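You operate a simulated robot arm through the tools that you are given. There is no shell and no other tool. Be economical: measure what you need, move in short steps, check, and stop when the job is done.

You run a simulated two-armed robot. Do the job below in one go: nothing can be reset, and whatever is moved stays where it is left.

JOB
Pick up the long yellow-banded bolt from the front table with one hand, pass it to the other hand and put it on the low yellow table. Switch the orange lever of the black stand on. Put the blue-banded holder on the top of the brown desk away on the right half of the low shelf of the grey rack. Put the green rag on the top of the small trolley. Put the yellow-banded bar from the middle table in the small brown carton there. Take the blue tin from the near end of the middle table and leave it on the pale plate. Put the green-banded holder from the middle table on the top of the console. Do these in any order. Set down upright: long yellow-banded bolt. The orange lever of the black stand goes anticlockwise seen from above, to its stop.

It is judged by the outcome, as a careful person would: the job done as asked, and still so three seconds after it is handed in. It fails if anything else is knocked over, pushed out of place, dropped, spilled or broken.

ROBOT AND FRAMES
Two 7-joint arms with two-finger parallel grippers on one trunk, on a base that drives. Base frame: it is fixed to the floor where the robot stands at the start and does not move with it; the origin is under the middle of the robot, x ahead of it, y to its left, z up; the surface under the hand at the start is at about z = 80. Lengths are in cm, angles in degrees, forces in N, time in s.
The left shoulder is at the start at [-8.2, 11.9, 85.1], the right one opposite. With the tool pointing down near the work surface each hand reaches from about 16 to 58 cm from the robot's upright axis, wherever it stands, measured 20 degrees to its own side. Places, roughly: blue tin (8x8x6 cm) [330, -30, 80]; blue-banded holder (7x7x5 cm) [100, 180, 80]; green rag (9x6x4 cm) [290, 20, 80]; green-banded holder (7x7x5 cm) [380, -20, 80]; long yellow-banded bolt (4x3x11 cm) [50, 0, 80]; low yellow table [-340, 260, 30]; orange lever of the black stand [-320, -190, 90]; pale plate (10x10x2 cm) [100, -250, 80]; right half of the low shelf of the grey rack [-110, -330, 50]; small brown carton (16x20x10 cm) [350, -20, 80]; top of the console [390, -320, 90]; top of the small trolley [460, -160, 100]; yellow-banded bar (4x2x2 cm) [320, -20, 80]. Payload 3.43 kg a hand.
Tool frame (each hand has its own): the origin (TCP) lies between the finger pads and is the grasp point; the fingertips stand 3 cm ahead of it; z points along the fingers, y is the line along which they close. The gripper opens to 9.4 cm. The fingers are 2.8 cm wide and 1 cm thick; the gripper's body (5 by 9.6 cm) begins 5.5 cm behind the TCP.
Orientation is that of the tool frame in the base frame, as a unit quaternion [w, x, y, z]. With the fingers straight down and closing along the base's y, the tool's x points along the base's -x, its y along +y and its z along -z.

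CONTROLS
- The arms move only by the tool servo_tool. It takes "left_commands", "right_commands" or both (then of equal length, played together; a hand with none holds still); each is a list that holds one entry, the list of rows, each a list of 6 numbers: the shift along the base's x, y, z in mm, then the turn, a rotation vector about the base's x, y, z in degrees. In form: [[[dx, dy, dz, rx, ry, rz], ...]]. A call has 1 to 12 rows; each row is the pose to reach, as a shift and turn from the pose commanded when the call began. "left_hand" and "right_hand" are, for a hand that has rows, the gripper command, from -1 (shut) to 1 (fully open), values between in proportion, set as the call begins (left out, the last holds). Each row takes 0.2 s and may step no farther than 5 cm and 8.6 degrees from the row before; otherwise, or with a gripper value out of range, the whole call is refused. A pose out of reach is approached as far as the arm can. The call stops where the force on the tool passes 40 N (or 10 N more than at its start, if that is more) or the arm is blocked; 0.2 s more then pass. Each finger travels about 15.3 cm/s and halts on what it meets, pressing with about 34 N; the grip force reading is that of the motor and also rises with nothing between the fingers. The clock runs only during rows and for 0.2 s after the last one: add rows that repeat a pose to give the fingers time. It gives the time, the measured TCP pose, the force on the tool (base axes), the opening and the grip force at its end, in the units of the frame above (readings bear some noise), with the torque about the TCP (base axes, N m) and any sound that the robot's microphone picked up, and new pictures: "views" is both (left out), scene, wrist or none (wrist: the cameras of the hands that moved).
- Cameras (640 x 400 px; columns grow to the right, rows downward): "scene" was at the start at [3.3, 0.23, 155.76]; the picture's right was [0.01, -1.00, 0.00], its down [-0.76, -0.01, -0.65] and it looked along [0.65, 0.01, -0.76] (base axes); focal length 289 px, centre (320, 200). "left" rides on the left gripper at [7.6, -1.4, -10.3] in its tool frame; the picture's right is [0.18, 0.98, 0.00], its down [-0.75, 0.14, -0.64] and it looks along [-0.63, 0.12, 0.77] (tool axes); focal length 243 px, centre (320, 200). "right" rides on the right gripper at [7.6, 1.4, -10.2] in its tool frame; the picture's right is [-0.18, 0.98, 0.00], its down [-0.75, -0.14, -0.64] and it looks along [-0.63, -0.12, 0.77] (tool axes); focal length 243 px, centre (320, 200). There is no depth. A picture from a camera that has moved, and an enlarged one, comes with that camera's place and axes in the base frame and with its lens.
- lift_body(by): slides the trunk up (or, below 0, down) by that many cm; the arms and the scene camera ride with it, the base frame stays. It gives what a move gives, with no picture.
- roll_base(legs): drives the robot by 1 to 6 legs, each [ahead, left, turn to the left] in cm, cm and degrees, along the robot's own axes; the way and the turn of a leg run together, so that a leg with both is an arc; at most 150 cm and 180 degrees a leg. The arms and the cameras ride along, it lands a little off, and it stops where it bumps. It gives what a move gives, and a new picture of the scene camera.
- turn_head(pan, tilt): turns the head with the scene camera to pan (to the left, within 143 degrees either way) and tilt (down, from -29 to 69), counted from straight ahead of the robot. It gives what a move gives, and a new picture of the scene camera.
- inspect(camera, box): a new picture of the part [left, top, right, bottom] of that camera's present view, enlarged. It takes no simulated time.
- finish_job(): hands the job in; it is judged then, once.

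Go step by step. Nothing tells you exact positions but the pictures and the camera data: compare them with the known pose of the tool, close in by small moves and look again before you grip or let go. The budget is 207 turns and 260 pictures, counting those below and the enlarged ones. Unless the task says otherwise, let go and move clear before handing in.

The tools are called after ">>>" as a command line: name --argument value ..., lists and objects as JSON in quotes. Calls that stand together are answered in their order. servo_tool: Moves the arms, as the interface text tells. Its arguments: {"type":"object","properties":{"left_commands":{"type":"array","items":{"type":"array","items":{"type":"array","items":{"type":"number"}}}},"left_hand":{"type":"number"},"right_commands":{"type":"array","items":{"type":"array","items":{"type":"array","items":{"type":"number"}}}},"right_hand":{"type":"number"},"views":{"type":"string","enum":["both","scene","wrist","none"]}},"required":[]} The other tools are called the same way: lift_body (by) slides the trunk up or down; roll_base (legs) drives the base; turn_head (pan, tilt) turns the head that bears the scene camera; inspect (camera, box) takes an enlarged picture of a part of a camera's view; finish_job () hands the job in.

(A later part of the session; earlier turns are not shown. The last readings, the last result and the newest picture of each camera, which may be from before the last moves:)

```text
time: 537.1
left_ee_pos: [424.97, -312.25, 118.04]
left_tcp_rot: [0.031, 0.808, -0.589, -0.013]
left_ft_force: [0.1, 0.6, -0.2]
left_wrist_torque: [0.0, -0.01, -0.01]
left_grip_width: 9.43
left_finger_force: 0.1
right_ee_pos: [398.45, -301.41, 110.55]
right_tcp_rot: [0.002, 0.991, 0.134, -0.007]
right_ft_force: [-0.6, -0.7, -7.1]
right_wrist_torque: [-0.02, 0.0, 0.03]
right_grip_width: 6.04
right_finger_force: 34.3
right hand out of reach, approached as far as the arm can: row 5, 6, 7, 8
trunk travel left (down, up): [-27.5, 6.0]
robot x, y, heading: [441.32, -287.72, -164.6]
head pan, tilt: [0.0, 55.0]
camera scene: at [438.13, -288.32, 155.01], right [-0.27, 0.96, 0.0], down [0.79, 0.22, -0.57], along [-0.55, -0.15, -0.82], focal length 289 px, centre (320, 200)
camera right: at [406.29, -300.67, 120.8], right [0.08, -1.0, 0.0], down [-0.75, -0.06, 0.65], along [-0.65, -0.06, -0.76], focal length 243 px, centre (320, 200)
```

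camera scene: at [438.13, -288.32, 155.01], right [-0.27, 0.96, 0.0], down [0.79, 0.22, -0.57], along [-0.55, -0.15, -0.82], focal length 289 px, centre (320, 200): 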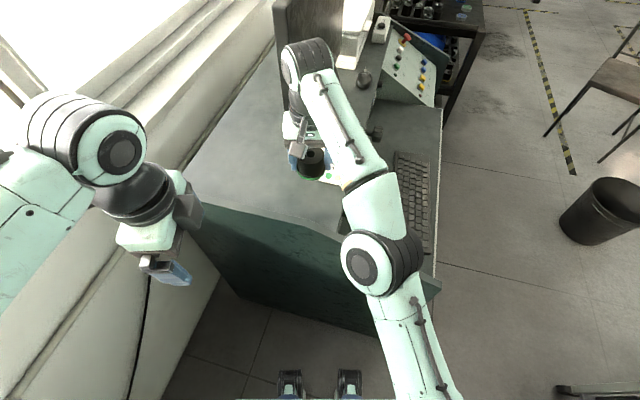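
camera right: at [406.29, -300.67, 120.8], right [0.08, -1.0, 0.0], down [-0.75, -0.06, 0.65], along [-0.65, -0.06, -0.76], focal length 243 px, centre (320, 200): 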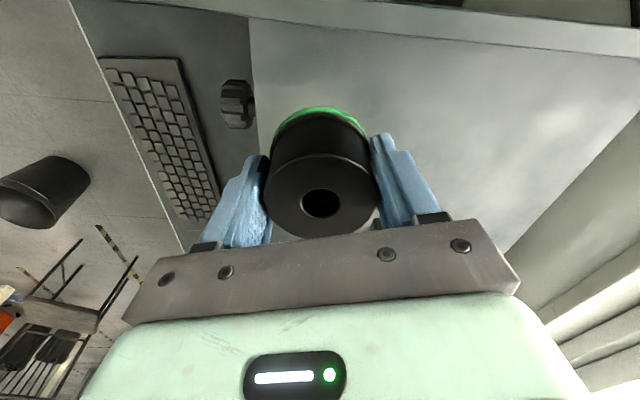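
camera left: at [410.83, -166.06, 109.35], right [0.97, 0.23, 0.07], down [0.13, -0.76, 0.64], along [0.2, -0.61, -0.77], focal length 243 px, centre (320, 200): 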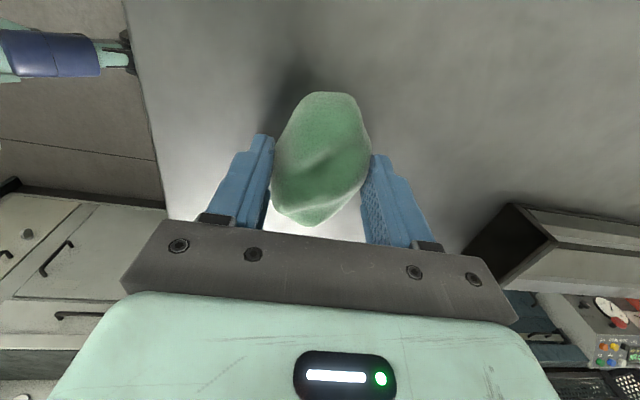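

The holder hangs over the free corner, ~8 cm in from the front edge and ~6 cm from the end lip. I'll lower it toward the top.

>>> servo_tool --right_commands '[[[-5, -8, -35, 0, 0, 0], [-5, -12, -70, 0, 0, 0], [-5, -12, -95, 0, 0, 0], [-5, -12, -105, 0, 0, 0], [-5, -12, -105, 0, 0, 0]]]' --views "both"

```text
time: 538.4
left_ee_pos: [424.94, -312.23, 118.0]
left_tcp_rot: [0.031, 0.808, -0.589, -0.014]
left_ft_force: [0.4, 0.7, 0.7]
left_wrist_torque: [0.02, -0.03, 0.0]
left_grip_width: 9.4
left_finger_force: 0.0
right_ee_pos: [398.01, -302.61, 100.01]
right_tcp_rot: [0.002, 0.991, 0.133, -0.008]
right_ft_force: [-0.2, -1.0, -7.2]
right_wrist_torque: [0.0, 0.01, 0.03]
right_grip_width: 6.04
right_finger_force: 34.2
trunk travel left (down, up): [-27.5, 6.0]
robot x, y, heading: [440.71, -287.56, -164.4]
head pan, tilt: [0.0, 55.0]
camera scene: at [438.15, -288.31, 155.01], right [-0.27, 0.96, 0.0], down [0.79, 0.22, -0.57], along [-0.55, -0.15, -0.82], focal length 289 px, centre (320, 200)
camera right: at [405.84, -301.91, 110.35], right [0.08, -1.0, 0.0], down [-0.75, -0.06, 0.65], along [-0.65, -0.06, -0.76], focal length 243 px, centre (320, 200)
```

scene: 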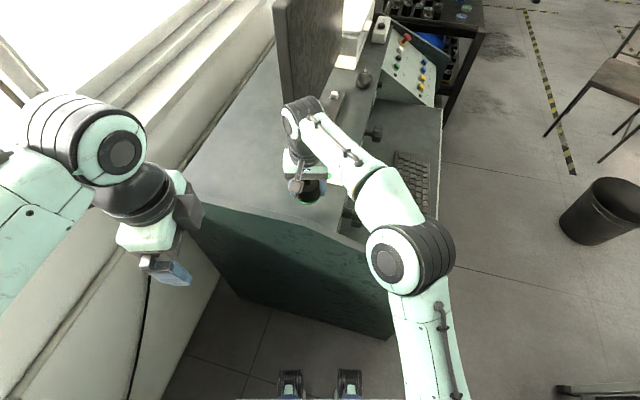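
right: 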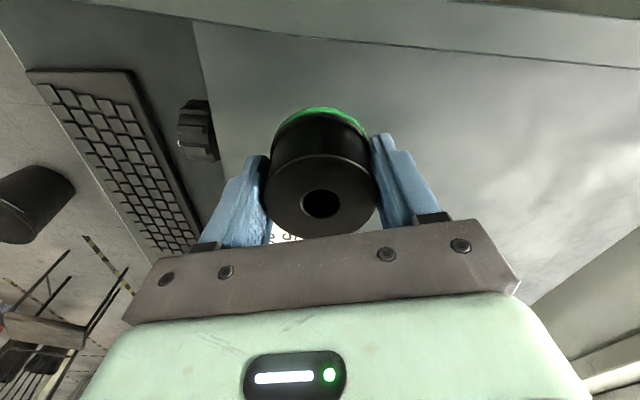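

>>> servo_tool --right_commands '[[[0, 0, -8, 0, 0, 0], [0, 0, -16, 0, 0, 0], [0, 0, -24, 0, 0, 0], [0, 0, -32, 0, 0, 0], [0, 0, -40, 0, 0, 0], [0, 0, -48, 0, 0, 0], [0, 0, -56, 0, 0, 0], [0, 0, -64, 0, 0, 0]]]' --views "wrist"

```text
time: 540.1
left_ee_pos: [425.33, -312.18, 118.17]
left_tcp_rot: [0.033, 0.807, -0.589, -0.014]
left_ft_force: [-1.0, -1.2, 0.2]
left_wrist_torque: [0.03, 0.01, 0.02]
left_grip_width: 9.4
left_finger_force: 0.1
right_ee_pos: [397.99, -302.67, 94.33]
right_tcp_rot: [0.007, 0.991, 0.131, -0.014]
right_ft_force: [2.2, 2.1, 29.4]
right_wrist_torque: [0.11, 0.01, -0.42]
right_grip_width: 6.05
right_finger_force: 34.2
trunk travel left (down, up): [-27.5, 6.0]
robot x, y, heading: [440.73, -288.03, -164.6]
head pan, tilt: [0.0, 55.0]
camera right: at [405.99, -301.78, 104.53], right [0.08, -1.0, 0.01], down [-0.75, -0.05, 0.66], along [-0.66, -0.06, -0.75], focal length 243 px, centre (320, 200)
```

right: 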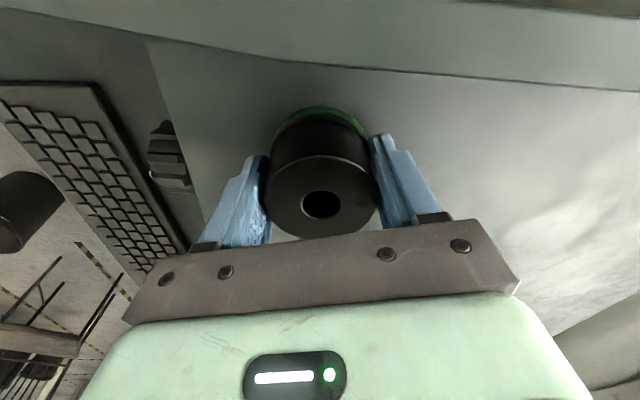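

Contact at ~29 N: it stands on the console top. I ease off, open and rise straight up.

>>> servo_tool --right_commands '[[[0, 0, 4, 0, 0, 0], [0, 0, 4, 0, 0, 0]]]' --views "none"

>>> servo_tool --right_commands '[[[0, 0, 0, 0, 0, 0], [0, 0, 0, 0, 0, 0], [0, 0, 10, 0, 0, 0], [0, 0, 50, 0, 0, 0], [0, 0, 95, 0, 0, 0], [0, 0, 140, 0, 0, 0], [30, 30, 160, 0, 0, 0], [60, 60, 180, 0, 0, 0], [90, 95, 190, 0, 0, 0], [115, 130, 200, 0, 0, 0], [130, 170, 200, 0, 0, 0]]]' --right_hand 0.8 --views "scene"

>>> inspect --camera "scene" --box '[240, 130, 420, 270]'

```text
time: 540.8
left_ee_pos: [424.99, -312.25, 118.07]
left_tcp_rot: [0.032, 0.807, -0.589, -0.014]
left_ft_force: [0.7, 0.0, -0.4]
left_wrist_torque: [0.04, 0.0, -0.02]
left_grip_width: 9.41
left_finger_force: 0.0
right_ee_pos: [397.97, -302.45, 94.28]
right_tcp_rot: [0.003, 0.991, 0.133, -0.01]
right_ft_force: [-4.6, -1.0, 23.9]
right_wrist_torque: [-0.16, 0.68, -0.16]
right_grip_width: 5.99
right_finger_force: 33.9
trunk travel left (down, up): [-27.5, 6.0]
robot x, y, heading: [441.07, -287.91, -164.5]
head pan, tilt: [0.0, 55.0]
```

```text
time: 543.1
left_ee_pos: [425.07, -312.15, 117.99]
left_tcp_rot: [0.033, 0.808, -0.589, -0.014]
left_ft_force: [0.3, 0.4, -0.8]
left_wrist_torque: [0.03, 0.0, 0.0]
left_grip_width: 9.4
left_finger_force: 0.0
right_ee_pos: [411.19, -285.49, 114.15]
right_tcp_rot: [0.003, 0.991, 0.134, -0.008]
right_ft_force: [0.6, 0.3, 0.0]
right_wrist_torque: [-0.02, 0.05, -0.01]
right_grip_width: 8.48
right_finger_force: 0.0
trunk travel left (down, up): [-27.5, 6.0]
robot x, y, heading: [440.74, -287.74, -164.7]
head pan, tilt: [0.0, 55.0]
camera scene: at [438.26, -288.15, 155.01], right [-0.27, 0.96, 0.0], down [0.79, 0.22, -0.57], along [-0.55, -0.15, -0.82], focal length 289 px, centre (320, 200)
```

scene: 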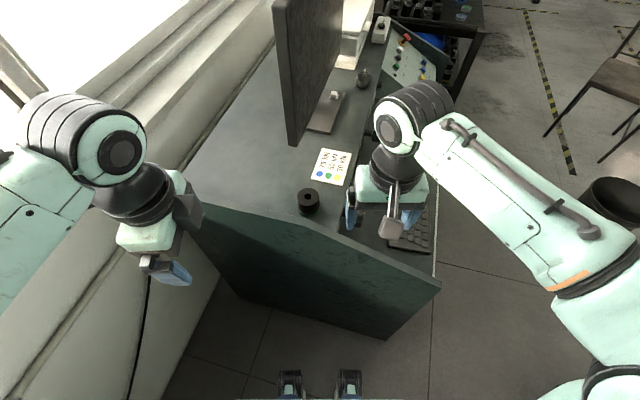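

```text
2.86 times, centred on (330, 200) of scene
camera zoom: at [438.26, -288.15, 155.01], right [-0.27, 0.96, 0.0], down [0.79, 0.22, -0.57], along [-0.55, -0.15, -0.82], focal length 826 px, centre (291, 200)
```

zoom: 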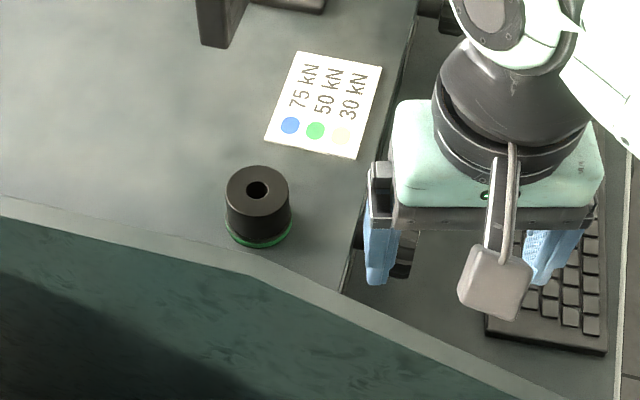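

The holder stands on the console top. Last item: the blue tin. I'll drive back out, between trolley and bin, to the middle table's south side.

>>> roll_base --legs '[[0, 0, 74.5], [-62, 0, 0], [0, -77, 0], [-128, 0, 0]]'

```text
time: 562.6
left_ee_pos: [384.1, -119.96, 118.0]
left_tcp_rot: [0.033, 0.999, 0.017, 0.009]
left_ft_force: [0.5, 1.1, -0.2]
left_wrist_torque: [-0.03, 0.0, 0.0]
left_grip_width: 9.41
left_finger_force: 0.1
right_ee_pos: [354.68, -126.1, 114.28]
right_tcp_rot: [0.007, 0.711, 0.703, -0.005]
right_ft_force: [-0.7, 0.0, 0.6]
right_wrist_torque: [0.0, 0.03, 0.04]
right_grip_width: 8.49
right_finger_force: 0.0
trunk travel left (down, up): [-27.5, 6.0]
robot x, y, heading: [364.75, -97.69, -90.8]
head pan, tilt: [0.0, 55.0]
camera scene: at [364.76, -100.49, 155.01], right [-1.0, 0.01, 0.0], down [0.01, 0.82, -0.57], along [0.0, -0.57, -0.82], focal length 289 px, centre (320, 200)
```

scene: 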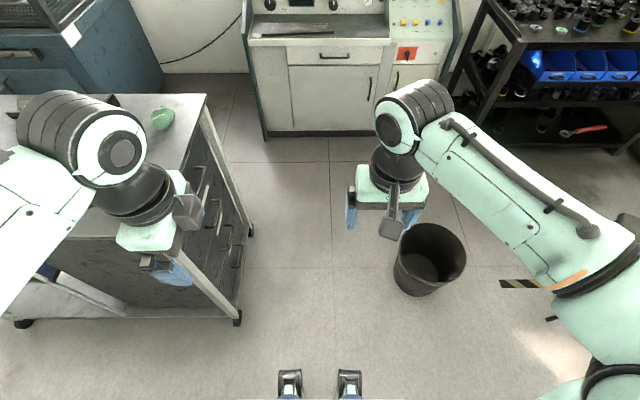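

>>> roll_base --legs '[[0, 0, 90], [0, 0, 90.8], [0, 26, 0], [26, 0, 0]]'

>>> servo_tool --left_commands '[[[0, 0, 0, 0, 0, 8], [0, 0, 0, 0, 0, 16], [0, 0, 0, 0, 0, 24], [0, 0, 0, 0, 0, 32], [0, 0, 0, 0, 0, 40], [0, 0, 0, 0, 0, 48], [0, 0, 0, 0, 0, 56], [0, 0, 0, 0, 0, 64], [0, 0, 0, 0, 0, 72], [0, 0, 0, 0, 0, 80], [0, 0, 0, 0, 0, 88]]]' --left_hand 1 --views "scene"

```text
time: 574.7
left_ee_pos: [319.5, -49.73, 118.15]
left_tcp_rot: [-0.009, -0.021, 0.999, 0.032]
left_ft_force: [0.3, 0.1, -0.5]
left_wrist_torque: [-0.03, -0.01, -0.02]
left_grip_width: 9.42
left_finger_force: 0.1
right_ee_pos: [349.03, -43.31, 114.15]
right_tcp_rot: [-0.005, 0.707, -0.707, -0.006]
right_ft_force: [-0.2, -0.8, -0.1]
right_wrist_torque: [0.05, 0.0, 0.0]
right_grip_width: 8.45
right_finger_force: 0.0
trunk travel left (down, up): [-27.5, 6.0]
robot x, y, heading: [339.13, -71.5, 90.0]
head pan, tilt: [0.0, 55.0]
camera scene: at [339.0, -68.65, 155.0], right [1.0, 0.0, 0.0], down [0.0, -0.82, -0.57], along [0.0, 0.57, -0.82], focal length 289 px, centre (320, 200)
```

scene: 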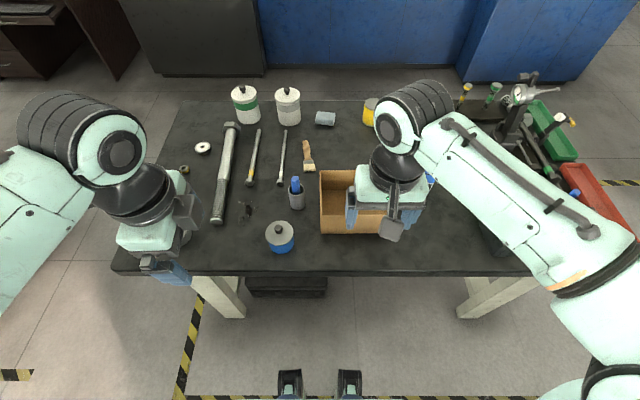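

```text
time: 577.1
left_ee_pos: [319.52, -49.8, 118.04]
left_tcp_rot: [0.03, 0.71, -0.703, -0.018]
left_ft_force: [-0.5, 0.3, -0.1]
left_wrist_torque: [-0.02, -0.03, 0.02]
left_grip_width: 9.4
left_finger_force: 0.0
right_ee_pos: [349.04, -43.4, 114.09]
right_tcp_rot: [-0.005, 0.707, -0.707, -0.005]
right_ft_force: [0.0, 0.2, 0.0]
right_wrist_torque: [0.01, -0.02, 0.0]
right_grip_width: 8.44
right_finger_force: 0.0
trunk travel left (down, up): [-27.5, 6.0]
robot x, y, heading: [339.22, -71.81, 90.5]
head pan, tilt: [0.0, 55.0]
camera scene: at [339.0, -68.68, 155.01], right [1.0, 0.0, 0.0], down [0.0, -0.82, -0.57], along [0.0, 0.57, -0.82], focal length 289 px, centre (320, 200)
```

scene: 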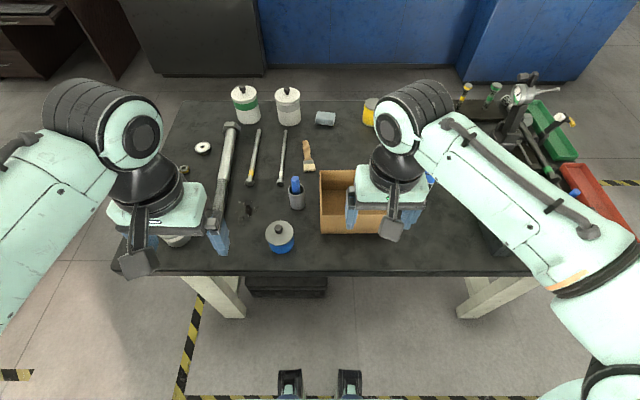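

The tin is at (328.2, -32.2). I'll level the left hand and bring it above the tin.

>>> servo_tool --left_commands '[[[15, 30, -20, 0.5, -2, 0], [30, 60, -45, 1, -3.9, 0], [45, 95, -75, 1, -3.9, 0], [60, 130, -105, 1, -3.9, 0], [75, 160, -130, 1, -3.9, 0], [87, 178, -150, 1, -3.9, 0], [87, 178, -150, 1, -3.9, 0]]]' --views "wrist"

```text
time: 578.7
left_ee_pos: [328.11, -31.96, 103.0]
left_tcp_rot: [-0.001, 0.71, -0.704, 0.0]
left_ft_force: [0.0, -0.4, 0.0]
left_wrist_torque: [0.06, 0.04, 0.03]
left_grip_width: 9.4
left_finger_force: 0.0
right_ee_pos: [348.99, -43.37, 114.06]
right_tcp_rot: [-0.005, 0.707, -0.707, -0.006]
right_ft_force: [0.6, -0.2, 0.0]
right_wrist_torque: [-0.02, -0.01, 0.02]
right_grip_width: 8.45
right_finger_force: 0.1
trunk travel left (down, up): [-27.5, 6.0]
robot x, y, heading: [338.88, -71.69, 90.2]
head pan, tilt: [0.0, 55.0]
camera left: at [329.76, -39.76, 113.35], right [-0.98, -0.19, 0.0], down [-0.15, 0.75, 0.64], along [-0.12, 0.63, -0.77], focal length 243 px, centre (320, 200)
```

left: 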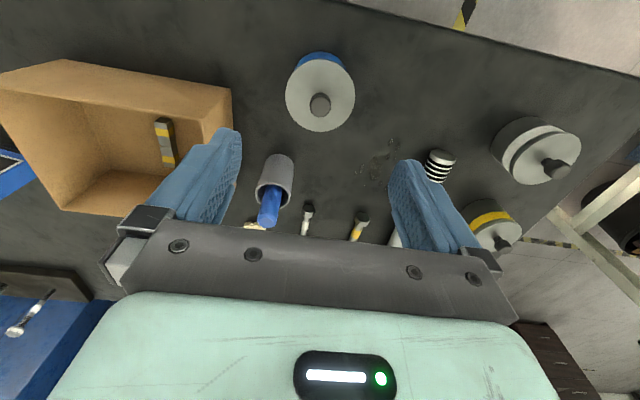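

>>> servo_tool --left_commands '[[[1, 2, -40, 0, 0, 0], [1, 2, -80, 0, 0, 0], [1, 2, -120, 0, 0, 0], [1, 2, -140, 0, 0, 0], [1, 2, -140, 0, 0, 0]]]' --views "wrist"

```text
time: 579.9
left_ee_pos: [328.33, -31.87, 89.07]
left_tcp_rot: [0.0, 0.711, -0.704, 0.001]
left_ft_force: [-0.6, 0.6, -1.2]
left_wrist_torque: [0.02, -0.06, -0.01]
left_grip_width: 9.4
left_finger_force: 0.1
right_ee_pos: [348.93, -43.27, 114.18]
right_tcp_rot: [-0.005, 0.708, -0.706, -0.007]
right_ft_force: [0.0, -0.2, -0.5]
right_wrist_torque: [-0.03, 0.0, 0.0]
right_grip_width: 8.47
right_finger_force: 0.0
trunk travel left (down, up): [-27.5, 6.0]
robot x, y, heading: [338.98, -71.71, 89.9]
head pan, tilt: [0.0, 55.0]
camera left: at [329.87, -39.58, 99.37], right [-0.98, -0.19, 0.0], down [-0.15, 0.75, 0.64], along [-0.12, 0.63, -0.77], focal length 243 px, centre (320, 200)
```

left: 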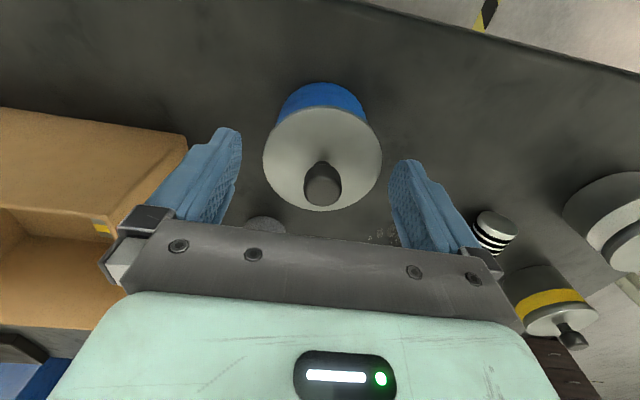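

Lid at z≈85, knob top ≈88, so I'll stop at TCP z=84.1 and close on the tin's body.

>>> servo_tool --left_commands '[[[0, 3, -25, 0, 0, 0], [0, 3, -50, 0, 0, 0], [0, 3, -50, 0, 0, 0]]]' --views "none"

>>> servo_tool --left_commands '[[[0, 0, 0, 0, 0, 0], [0, 0, 0, 0, 0, 0], [0, 0, 0, 0, 0, 0], [0, 0, 20, 0, 0, 0], [0, 0, 40, 0, 0, 0]]]' --left_hand -1 --views "both"

```text
time: 580.7
left_ee_pos: [328.37, -31.55, 84.18]
left_tcp_rot: [-0.001, 0.71, -0.704, -0.001]
left_ft_force: [0.5, -0.3, 0.0]
left_wrist_torque: [0.0, -0.02, 0.01]
left_grip_width: 9.38
left_finger_force: 0.0
right_ee_pos: [348.86, -43.26, 114.05]
right_tcp_rot: [0.005, -0.707, 0.707, 0.006]
right_ft_force: [-0.1, 0.2, 0.7]
right_wrist_torque: [0.01, -0.03, -0.02]
right_grip_width: 8.47
right_finger_force: 0.0
trunk travel left (down, up): [-27.5, 6.0]
robot x, y, heading: [338.87, -71.4, 90.2]
head pan, tilt: [0.0, 55.0]
```

```text
time: 581.9
left_ee_pos: [328.41, -31.53, 87.97]
left_tcp_rot: [0.0, 0.71, -0.704, 0.0]
left_ft_force: [0.6, -0.8, -5.8]
left_wrist_torque: [-0.01, 0.0, -0.01]
left_grip_width: 7.89
left_finger_force: 34.6
right_ee_pos: [348.93, -43.34, 114.12]
right_tcp_rot: [0.004, -0.707, 0.708, 0.006]
right_ft_force: [-1.3, 0.2, -0.1]
right_wrist_torque: [0.01, 0.04, 0.01]
right_grip_width: 8.46
right_finger_force: 0.0
trunk travel left (down, up): [-27.5, 6.0]
robot x, y, heading: [338.88, -71.77, 89.8]
head pan, tilt: [0.0, 55.0]
camera scene: at [338.99, -68.67, 155.01], right [1.0, 0.0, 0.0], down [0.0, -0.82, -0.57], along [0.0, 0.57, -0.82], focal length 289 px, centre (320, 200)
camera left: at [329.97, -39.26, 98.34], right [-0.98, -0.19, 0.0], down [-0.15, 0.75, 0.64], along [-0.12, 0.63, -0.77], focal length 243 px, centre (320, 200)
```

scene: 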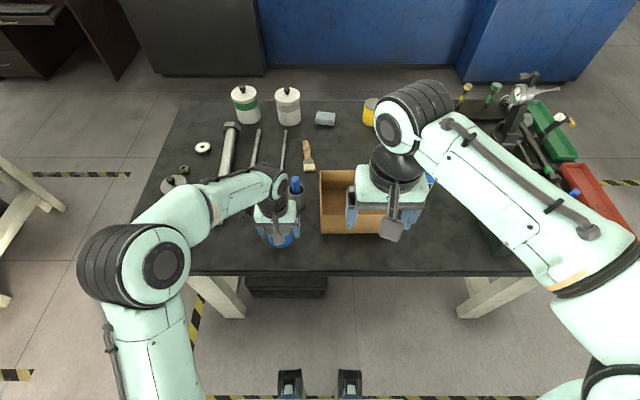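
left: 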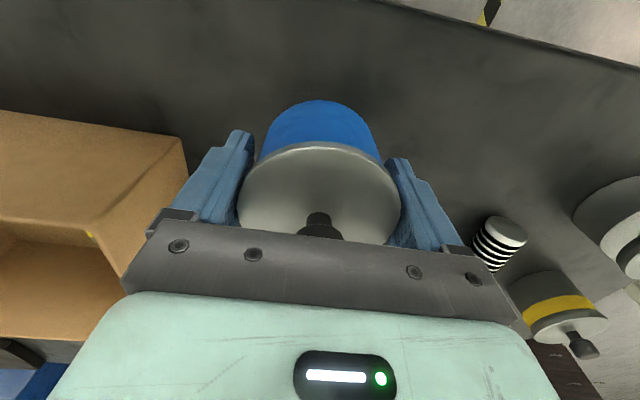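

The tin is held level (7.9 cm, ~6 N). I'll lift it, draw it in, and strafe back west along the lane.

>>> servo_tool --left_commands '[[[0, 0, 40, 0, 0, 0], [0, 0, 80, 0, 0, 0], [0, 0, 120, 0, 0, 0], [0, 0, 160, 0, 0, 0], [-15, -20, 195, 0, 0, 0], [-30, -50, 225, 0, 0, 0], [-45, -80, 250, 0, 0, 0], [-55, -110, 260, 0, 0, 0]]]' --right_commands '[[[0, -10, 0, 0, 0, 0], [0, -20, 0, 0, 0, 0], [0, -30, 0, 0, 0, 0], [0, -40, 0, 0, 0, 0], [0, -40, 10, 0, 0, 0], [0, -40, 20, 0, 0, 0], [0, -40, 30, 0, 0, 0], [0, -40, 30, 0, 0, 0]]]' --views "none"

>>> roll_base --legs '[[-4, 130, 0], [0, 100, 0], [0, 75, 0]]'

```text
time: 583.7
left_ee_pos: [322.76, -42.61, 114.22]
left_tcp_rot: [0.0, 0.71, -0.704, 0.0]
left_ft_force: [-0.3, 0.2, -5.9]
left_wrist_torque: [0.01, 0.02, -0.01]
left_grip_width: 7.88
left_finger_force: 34.1
right_ee_pos: [348.89, -47.37, 117.11]
right_tcp_rot: [0.004, -0.707, 0.707, 0.007]
right_ft_force: [-0.6, -0.6, 1.1]
right_wrist_torque: [0.02, -0.01, -0.02]
right_grip_width: 8.46
right_finger_force: 0.1
trunk travel left (down, up): [-27.5, 6.0]
robot x, y, heading: [339.45, -71.44, 90.3]
head pan, tilt: [0.0, 55.0]
```

```text
time: 610.6
left_ee_pos: [17.59, -45.26, 113.94]
left_tcp_rot: [0.001, -0.705, 0.709, -0.001]
left_ft_force: [-0.1, -0.8, -5.1]
left_wrist_torque: [0.02, 0.04, -0.01]
left_grip_width: 7.86
left_finger_force: 34.5
right_ee_pos: [43.65, -50.43, 117.05]
right_tcp_rot: [0.005, -0.702, 0.712, 0.006]
right_ft_force: [0.0, -0.4, 0.3]
right_wrist_torque: [0.01, 0.0, -0.03]
right_grip_width: 8.45
right_finger_force: 0.0
trunk travel left (down, up): [-27.5, 6.0]
robot x, y, heading: [33.57, -74.75, 89.3]
head pan, tilt: [0.0, 55.0]
camera scene: at [33.29, -71.56, 155.01], right [1.0, -0.01, 0.0], down [-0.01, -0.82, -0.57], along [0.01, 0.57, -0.82], focal length 289 px, centre (320, 200)
```

scene: 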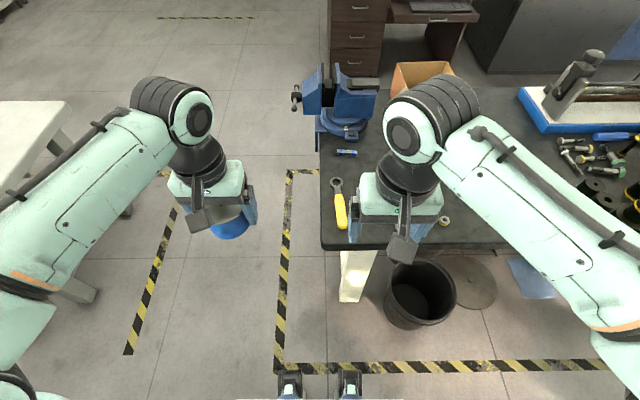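

Back at x≈34. I'll move clear of the front table, turn to face the press, and look for the pale plate.

>>> roll_base --legs '[[-40, 0, 0], [0, 0, -90], [0, 0, -89], [0, 45, 0]]'

>>> turn_head --pan 0 --tilt 30

```text
time: 624.8
left_ee_pos: [93.2, -143.47, 113.84]
left_tcp_rot: [0.0, 0.706, 0.709, -0.001]
left_ft_force: [-0.1, 0.3, -6.4]
left_wrist_torque: [-0.01, -0.02, -0.01]
left_grip_width: 7.87
left_finger_force: 34.0
right_ee_pos: [67.37, -138.49, 117.03]
right_tcp_rot: [0.006, 0.708, 0.706, -0.005]
right_ft_force: [-0.4, 0.4, 0.0]
right_wrist_torque: [-0.01, -0.02, -0.02]
right_grip_width: 8.46
right_finger_force: 0.0
trunk travel left (down, up): [-27.5, 6.0]
robot x, y, heading: [77.46, -114.28, -90.1]
head pan, tilt: [0.0, 55.0]
camera scene: at [77.22, -116.9, 155.01], right [-1.0, 0.0, 0.0], down [0.0, 0.82, -0.57], along [0.0, -0.57, -0.82], focal length 289 px, centre (320, 200)
```

scene: 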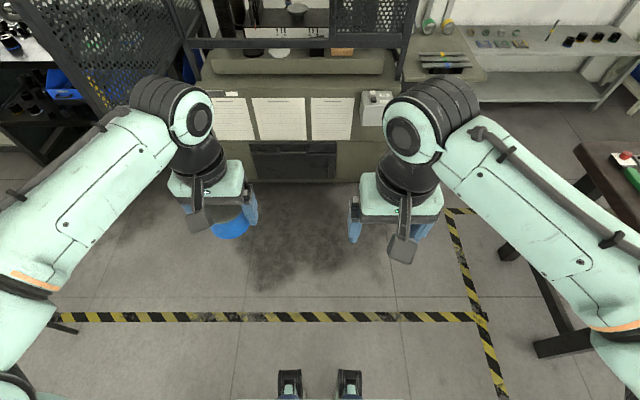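

```text
time: 625.6
left_ee_pos: [93.4, -143.31, 114.04]
left_tcp_rot: [-0.001, 0.705, 0.709, -0.001]
left_ft_force: [0.5, 0.3, -5.9]
left_wrist_torque: [-0.02, -0.03, 0.0]
left_grip_width: 7.86
left_finger_force: 33.8
right_ee_pos: [67.42, -138.46, 117.17]
right_tcp_rot: [0.006, 0.708, 0.706, -0.005]
right_ft_force: [-0.2, -0.3, 0.3]
right_wrist_torque: [-0.01, 0.01, 0.02]
right_grip_width: 8.47
right_finger_force: 0.0
trunk travel left (down, up): [-27.5, 6.0]
robot x, y, heading: [77.44, -113.84, -90.1]
head pan, tilt: [0.0, 30.0]
camera scene: at [77.21, -118.74, 158.6], right [-1.0, 0.0, 0.0], down [0.0, 0.5, -0.87], along [0.0, -0.87, -0.5], focal length 289 px, centre (320, 200)
```

scene: 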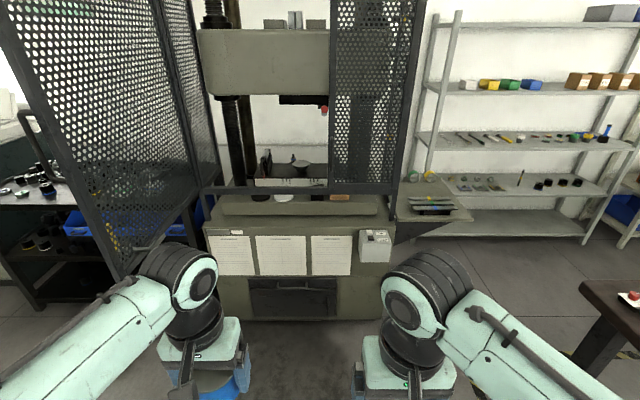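

>>> inspect --camera "scene" --box '[190, 80, 410, 250]'

```text
2.35 times, centred on (300, 165) of scene
camera zoom: at [77.21, -118.74, 158.6], right [-1.0, 0.0, 0.0], down [0.0, 0.5, -0.87], along [0.0, -0.87, -0.5], focal length 680 px, centre (367, 282)
```

zoom: 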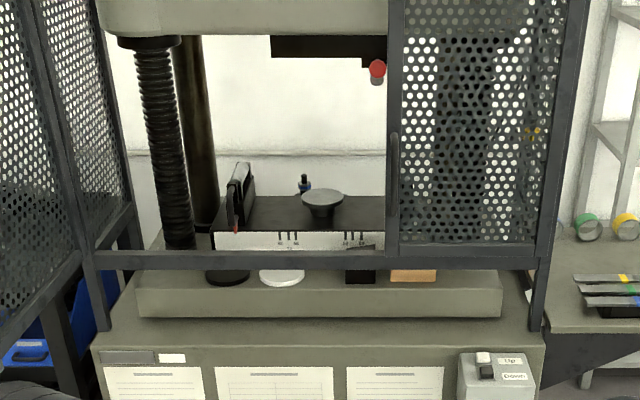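

The pale plate lies on the press bed at about (97, -255), behind a front rail (z≈96); the opening above the rail spans x≈73-130. I'll retract the right hand and approach to y≈-185 for a closer look.

>>> servo_tool --right_commands '[[[-20, 20, 0, 0, 0, 0], [-40, 40, 0, 0, 0, 0], [-60, 55, 0, 0, 0, 0]]]' --views "none"

>>> roll_base --legs '[[68, -5, 0]]'

>>> turn_head --pan 0 --tilt 45

>>> inspect --camera "scene" --box '[120, 0, 420, 190]'

```text
time: 626.5
left_ee_pos: [93.45, -143.34, 114.02]
left_tcp_rot: [0.0, 0.705, 0.709, 0.0]
left_ft_force: [-0.1, -0.4, -5.8]
left_wrist_torque: [0.04, 0.02, -0.02]
left_grip_width: 7.85
left_finger_force: 34.0
right_ee_pos: [61.28, -132.98, 117.03]
right_tcp_rot: [0.007, 0.708, 0.706, -0.005]
right_ft_force: [0.3, 0.1, 0.5]
right_wrist_torque: [0.0, 0.0, -0.04]
right_grip_width: 8.48
right_finger_force: 0.1
trunk travel left (down, up): [-27.5, 6.0]
robot x, y, heading: [77.07, -113.85, -90.0]
head pan, tilt: [0.0, 30.0]
```

```text
time: 630.2
left_ee_pos: [88.52, -211.59, 114.04]
left_tcp_rot: [0.0, 0.704, 0.71, -0.001]
left_ft_force: [0.2, 0.2, -5.4]
left_wrist_torque: [0.03, 0.02, 0.01]
left_grip_width: 7.89
left_finger_force: 33.8
right_ee_pos: [56.43, -201.16, 117.12]
right_tcp_rot: [0.005, 0.707, 0.707, -0.005]
right_ft_force: [0.3, -0.1, -0.6]
right_wrist_torque: [0.01, 0.0, 0.02]
right_grip_width: 8.46
right_finger_force: 0.0
trunk travel left (down, up): [-27.5, 6.0]
robot x, y, heading: [72.26, -182.7, -89.9]
head pan, tilt: [0.0, 30.0]
camera scene: at [72.26, -186.79, 158.61], right [-1.0, 0.0, 0.0], down [0.0, 0.5, -0.87], along [0.0, -0.87, -0.5], focal length 289 px, centre (320, 200)
```

scene: 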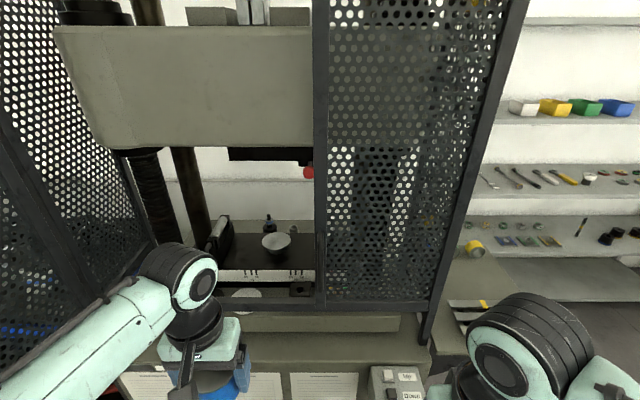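

```text
time: 631.0
left_ee_pos: [88.43, -211.39, 114.0]
left_tcp_rot: [0.0, 0.704, 0.711, 0.0]
left_ft_force: [-0.6, -1.1, -6.5]
left_wrist_torque: [0.05, 0.0, -0.02]
left_grip_width: 7.9
left_finger_force: 33.5
right_ee_pos: [56.34, -201.04, 116.98]
right_tcp_rot: [0.006, 0.707, 0.707, -0.005]
right_ft_force: [0.2, -0.1, -0.2]
right_wrist_torque: [-0.01, 0.0, 0.02]
right_grip_width: 8.46
right_finger_force: 0.2
trunk travel left (down, up): [-27.5, 6.0]
robot x, y, heading: [72.04, -182.9, -90.0]
head pan, tilt: [0.0, 45.0]
camera scene: at [72.26, -185.85, 156.36], right [-1.0, 0.0, 0.0], down [0.0, 0.71, -0.71], along [0.0, -0.71, -0.71], focal length 289 px, centre (320, 200)
```

scene: 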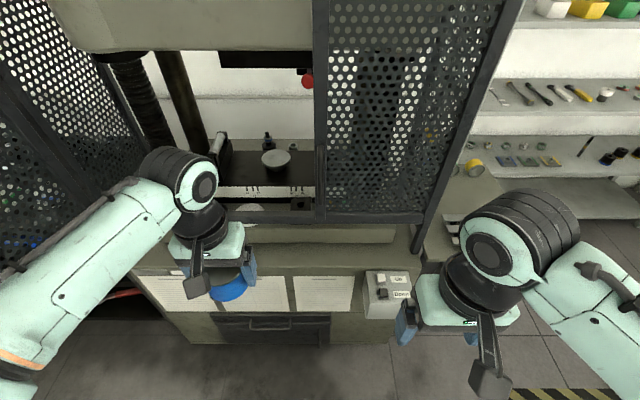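

```text
2.11 times, centred on (270, 95) of scene
camera zoom: at [72.26, -185.85, 156.36], right [-1.0, 0.0, 0.0], down [0.0, 0.71, -0.71], along [0.0, -0.71, -0.71], focal length 609 px, centre (425, 421)
```

zoom: 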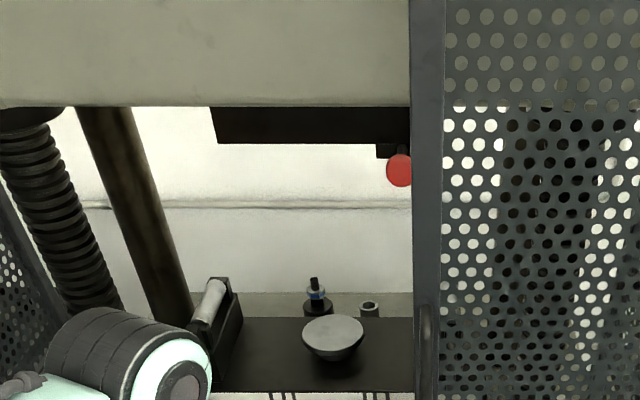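

Measured: rail top z≈95.6 at y≈-241, plate centre ≈(97, -256), press head underside ≈130 above it. I'll roll in 25 cm with the tin above the rail.

>>> roll_base --legs '[[24, 4, 0]]'

>>> servo_tool --left_commands '[[[10, 0, -30, 0, 0, 0], [20, 0, -60, 0, 0, 0], [40, 0, -100, 0, 0, 0], [48, 0, -115, 0, 0, 0], [48, 0, -115, 0, 0, 0]]]' --views "both"

```text
time: 632.8
left_ee_pos: [92.36, -235.42, 114.02]
left_tcp_rot: [-0.001, 0.705, 0.71, -0.001]
left_ft_force: [0.4, -0.2, -6.5]
left_wrist_torque: [0.02, 0.0, -0.02]
left_grip_width: 7.9
left_finger_force: 34.0
right_ee_pos: [60.39, -225.1, 117.0]
right_tcp_rot: [0.007, 0.708, 0.706, -0.005]
right_ft_force: [0.0, 0.0, -0.4]
right_wrist_torque: [0.0, 0.02, 0.01]
right_grip_width: 8.47
right_finger_force: 0.1
trunk travel left (down, up): [-27.5, 6.0]
robot x, y, heading: [75.93, -206.68, -89.8]
head pan, tilt: [0.0, 45.0]
camera scene: at [76.26, -209.88, 156.34], right [-1.0, 0.0, 0.0], down [0.0, 0.71, -0.71], along [0.0, -0.71, -0.71], focal length 289 px, centre (320, 200)
```

scene: 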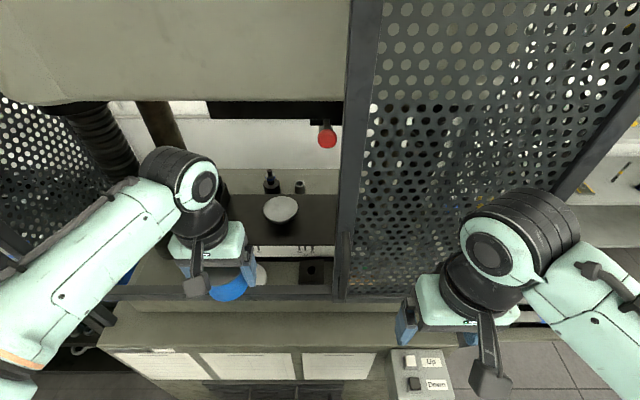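

```text
time: 634.0
left_ee_pos: [97.4, -235.47, 102.37]
left_tcp_rot: [-0.001, 0.704, 0.71, 0.0]
left_ft_force: [-0.1, 0.0, -6.6]
left_wrist_torque: [0.01, 0.0, -0.01]
left_grip_width: 7.89
left_finger_force: 34.2
right_ee_pos: [60.29, -225.02, 117.02]
right_tcp_rot: [0.006, 0.708, 0.706, -0.005]
right_ft_force: [0.3, 0.1, 0.1]
right_wrist_torque: [0.0, -0.02, 0.0]
right_grip_width: 8.44
right_finger_force: 0.0
trunk travel left (down, up): [-27.5, 6.0]
robot x, y, heading: [76.52, -205.97, -89.7]
head pan, tilt: [0.0, 45.0]
camera scene: at [76.25, -209.86, 156.35], right [-1.0, 0.0, 0.0], down [0.0, 0.71, -0.71], along [0.0, -0.71, -0.71], focal length 289 px, centre (320, 200)
camera left: at [95.93, -227.98, 112.71], right [0.98, 0.19, 0.0], down [0.15, -0.75, 0.64], along [0.12, -0.63, -0.77], focal length 243 px, centre (320, 200)
```

scene: 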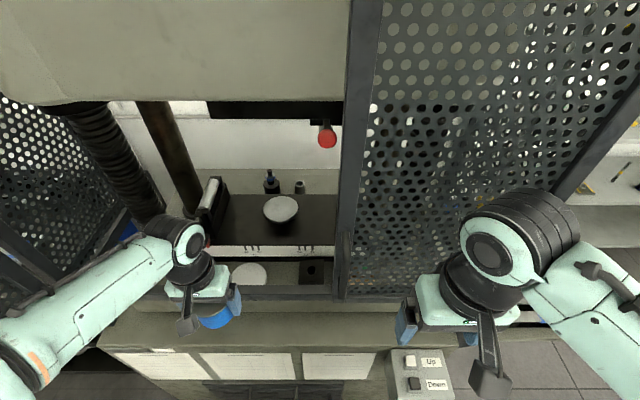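
left: 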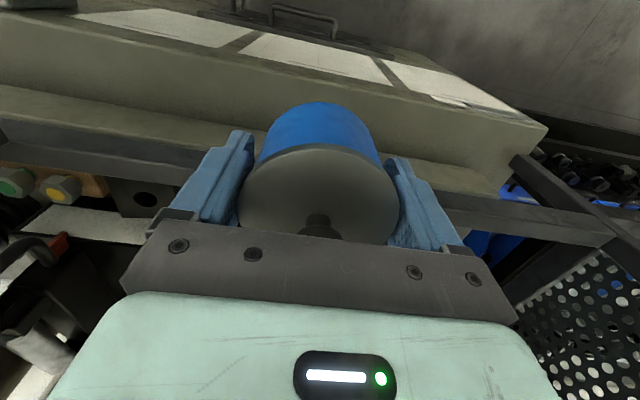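

>>> inspect --camera "scene" --box '[150, 220, 350, 340]'

```text
3.20 times, centred on (250, 280) of scene
camera zoom: at [76.25, -209.86, 156.35], right [-1.0, 0.0, 0.0], down [0.0, 0.71, -0.71], along [0.0, -0.71, -0.71], focal length 925 px, centre (544, -56)
```

zoom: 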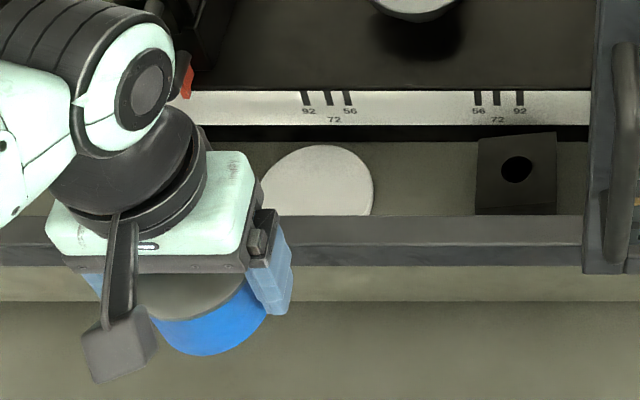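

Plate centre refined to (96.6, -252.7). To keep the wrist camera off the rail when lowering, I'll yaw the hand -45°, then carry the tin over the rail.

>>> servo_tool --left_commands '[[[0, 0, 2, 0, 0, -7.5], [0, 0, 4, 0, 0, -15], [0, 0, 4, 0, 0, -22.5], [0, 0, 4, 0, 0, -30], [0, 0, 4, 0, 0, -37.5], [0, 0, 4, 0, 0, -45], [-3, -40, 4, 0, 0, -45], [-5, -80, 4, 0, 0, -45], [-7, -120, 4, 0, 0, -45], [-8, -150, 4, 0, 0, -45], [-8, -174, 4, 0, 0, -45], [-8, -174, 4, 0, 0, -45]]]' --views "both"

```text
time: 636.6
left_ee_pos: [96.42, -252.85, 102.87]
left_tcp_rot: [-0.001, 0.922, 0.387, -0.001]
left_ft_force: [0.0, 0.4, -5.9]
left_wrist_torque: [0.02, -0.04, 0.02]
left_grip_width: 7.88
left_finger_force: 33.7
right_ee_pos: [60.33, -225.17, 117.05]
right_tcp_rot: [0.006, 0.707, 0.707, -0.005]
right_ft_force: [-0.6, 0.7, -0.7]
right_wrist_torque: [0.05, -0.02, -0.01]
right_grip_width: 8.45
right_finger_force: 0.0
trunk travel left (down, up): [-27.5, 6.0]
robot x, y, heading: [76.13, -206.15, -89.9]
head pan, tilt: [0.0, 45.0]
camera scene: at [76.26, -209.82, 156.35], right [-1.0, 0.0, 0.0], down [0.0, 0.71, -0.71], along [0.0, -0.71, -0.71], focal length 289 px, centre (320, 200)
camera left: at [100.85, -246.56, 113.13], right [0.83, -0.56, 0.0], down [-0.43, -0.64, 0.64], along [-0.36, -0.53, -0.77], focal length 243 px, centre (320, 200)
```

scene: 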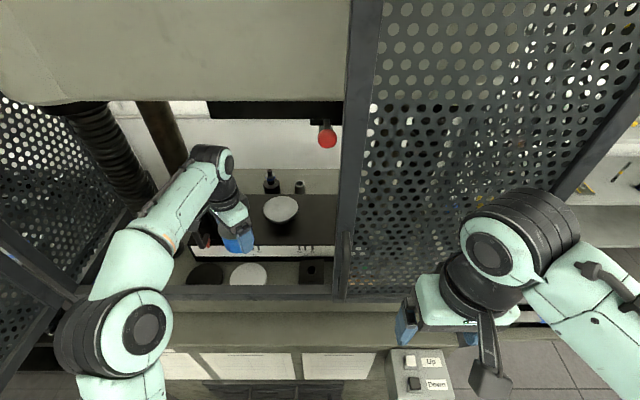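
left: 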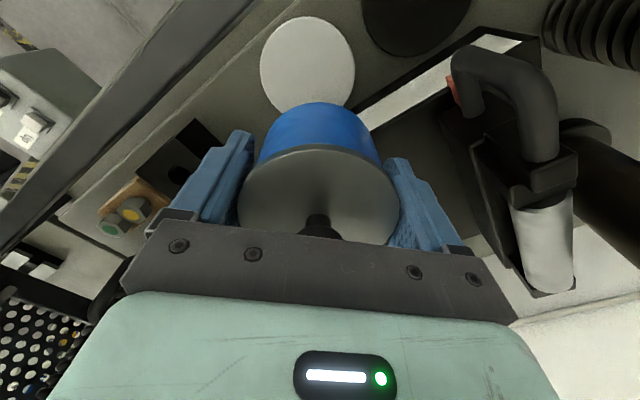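

>>> inspect --camera "left" --box '[220, 0, 400, 120]'

>>> inspect --camera "scene" --box '[170, 200, 340, 310]'

```text
3.33 times, centred on (310, 60) of left
camera zoom: at [100.85, -246.56, 113.13], right [0.83, -0.56, 0.0], down [-0.43, -0.64, 0.64], along [-0.36, -0.53, -0.77], focal length 809 px, centre (353, 667)
```

zoom: 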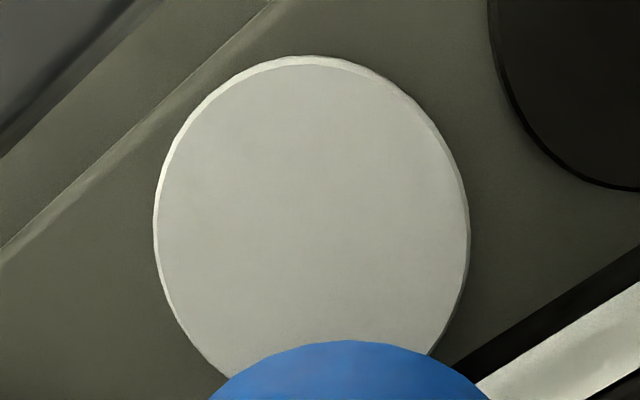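

```text
3.64 times, centred on (255, 255) of scene
camera zoom: at [76.26, -209.82, 156.35], right [-1.0, 0.0, 0.0], down [0.0, 0.71, -0.71], along [0.0, -0.71, -0.71], focal length 1052 px, centre (556, 0)
```

zoom: 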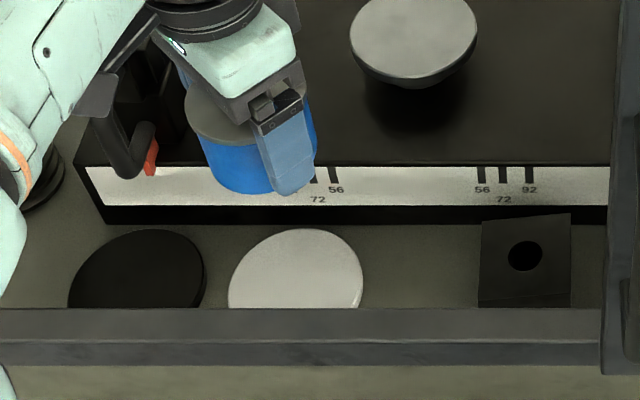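

Both views now agree: plate top z≈84.5, centre (96.3, -250.5). I'll shift 2.3 cm back and lower the tin to about 1.5 cm above the plate.

>>> servo_tool --left_commands '[[[0, 23, 0, 0, 0, 0], [0, 23, -40, 0, 0, 0], [0, 23, -80, 0, 0, 0], [0, 23, -120, 0, 0, 0], [0, 23, -120, 0, 0, 0]]]' --views "both"

>>> inspect --camera "scene" --box '[170, 200, 340, 310]'

```text
time: 637.8
left_ee_pos: [96.4, -250.65, 90.89]
left_tcp_rot: [0.001, 0.922, 0.386, 0.0]
left_ft_force: [0.0, 0.7, -5.9]
left_wrist_torque: [-0.01, -0.03, 0.01]
left_grip_width: 7.89
left_finger_force: 33.8
right_ee_pos: [60.37, -225.04, 117.17]
right_tcp_rot: [0.007, 0.708, 0.706, -0.005]
right_ft_force: [0.0, 0.4, -0.3]
right_wrist_torque: [-0.01, -0.01, -0.01]
right_grip_width: 8.47
right_finger_force: 0.1
trunk travel left (down, up): [-27.5, 6.0]
robot x, y, heading: [76.4, -206.18, -89.9]
head pan, tilt: [0.0, 45.0]
camera scene: at [76.24, -209.84, 156.35], right [-1.0, 0.0, 0.0], down [0.0, 0.71, -0.71], along [0.0, -0.71, -0.71], focal length 289 px, centre (320, 200)
camera left: at [100.89, -244.33, 101.15], right [0.83, -0.56, 0.0], down [-0.43, -0.64, 0.64], along [-0.36, -0.53, -0.77], focal length 243 px, centre (320, 200)
```

scene: 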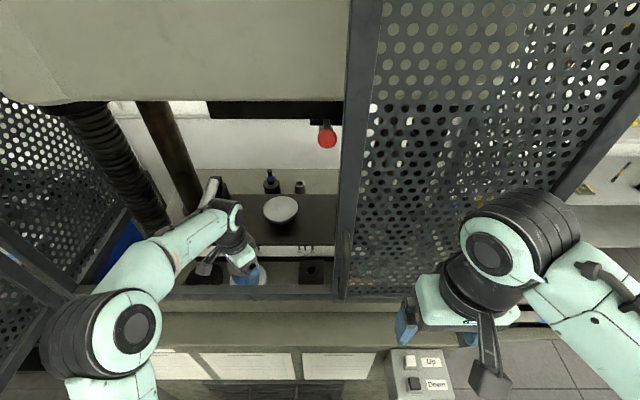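
left: 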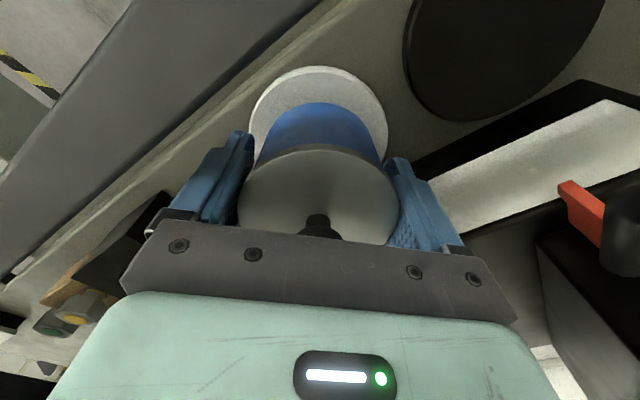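

```text
3.64 times, centred on (255, 255) of scene
camera zoom: at [76.24, -209.84, 156.35], right [-1.0, 0.0, 0.0], down [0.0, 0.71, -0.71], along [0.0, -0.71, -0.71], focal length 1052 px, centre (556, 0)
```

zoom: 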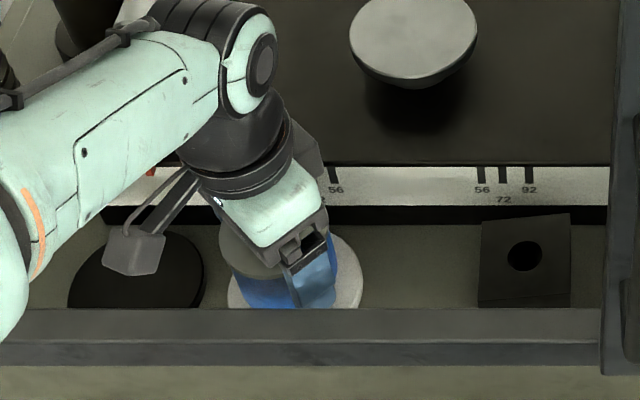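

Tin is centred over the plate. Lowering the last centimetres in small steps.

>>> servo_tool --left_commands '[[[-2, -3, -7, 0, 0, 0], [-2, -3, -14, 0, 0, 0], [-2, -3, -14, 0, 0, 0]]]' --views "none"

>>> servo_tool --left_commands '[[[0, 0, -4, 0, 0, 0], [0, 0, -4, 0, 0, 0]]]' --views "none"

>>> servo_tool --left_commands '[[[0, 0, -4, 0, 0, 0], [0, 0, -4, 0, 0, 0]]]' --views "wrist"

```text
time: 638.6
left_ee_pos: [96.17, -250.83, 89.46]
left_tcp_rot: [-0.001, 0.923, 0.386, -0.001]
left_ft_force: [-0.9, -0.1, -6.9]
left_wrist_torque: [0.02, -0.02, 0.0]
left_grip_width: 7.87
left_finger_force: 33.8
right_ee_pos: [60.32, -225.14, 117.02]
right_tcp_rot: [0.007, 0.707, 0.707, -0.005]
right_ft_force: [-0.7, -0.4, 0.1]
right_wrist_torque: [0.01, -0.02, -0.02]
right_grip_width: 8.48
right_finger_force: 0.1
trunk travel left (down, up): [-27.5, 6.0]
robot x, y, heading: [76.37, -206.01, -90.0]
head pan, tilt: [0.0, 45.0]
```

```text
time: 639.2
left_ee_pos: [96.25, -250.79, 89.15]
left_tcp_rot: [0.0, 0.923, 0.385, -0.001]
left_ft_force: [-0.1, 1.8, 5.1]
left_wrist_torque: [0.35, -0.06, 0.01]
left_grip_width: 7.87
left_finger_force: 33.7
right_ee_pos: [60.38, -225.12, 116.98]
right_tcp_rot: [0.008, 0.708, 0.707, -0.005]
right_ft_force: [-0.7, -0.2, -0.4]
right_wrist_torque: [0.0, 0.0, -0.02]
right_grip_width: 8.46
right_finger_force: 0.0
trunk travel left (down, up): [-27.5, 6.0]
robot x, y, heading: [76.54, -205.85, -90.0]
head pan, tilt: [0.0, 45.0]
```

```text
time: 639.8
left_ee_pos: [96.27, -250.82, 89.11]
left_tcp_rot: [0.003, 0.922, 0.387, -0.001]
left_ft_force: [3.8, -1.6, 31.8]
left_wrist_torque: [0.09, 0.33, 0.09]
left_grip_width: 7.83
left_finger_force: 33.8
right_ee_pos: [60.36, -224.93, 117.26]
right_tcp_rot: [0.006, 0.708, 0.706, -0.006]
right_ft_force: [-0.2, -0.5, 0.5]
right_wrist_torque: [0.0, 0.01, -0.02]
right_grip_width: 8.47
right_finger_force: 0.1
trunk travel left (down, up): [-27.5, 6.0]
robot x, y, heading: [76.28, -206.41, -90.4]
head pan, tilt: [0.0, 45.0]
camera left: at [100.65, -244.51, 99.31], right [0.83, -0.56, 0.0], down [-0.43, -0.63, 0.65], along [-0.36, -0.54, -0.76], focal length 243 px, centre (320, 200)
```

left: 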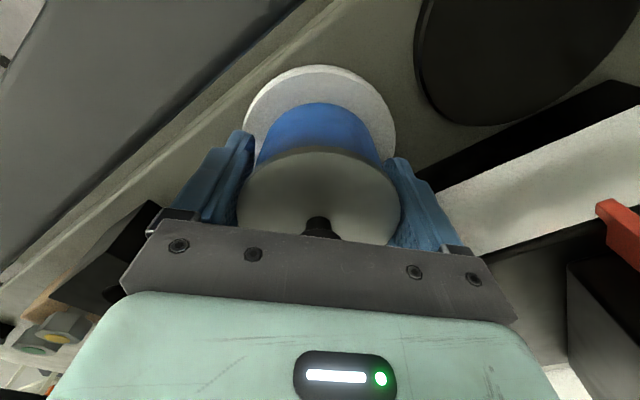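

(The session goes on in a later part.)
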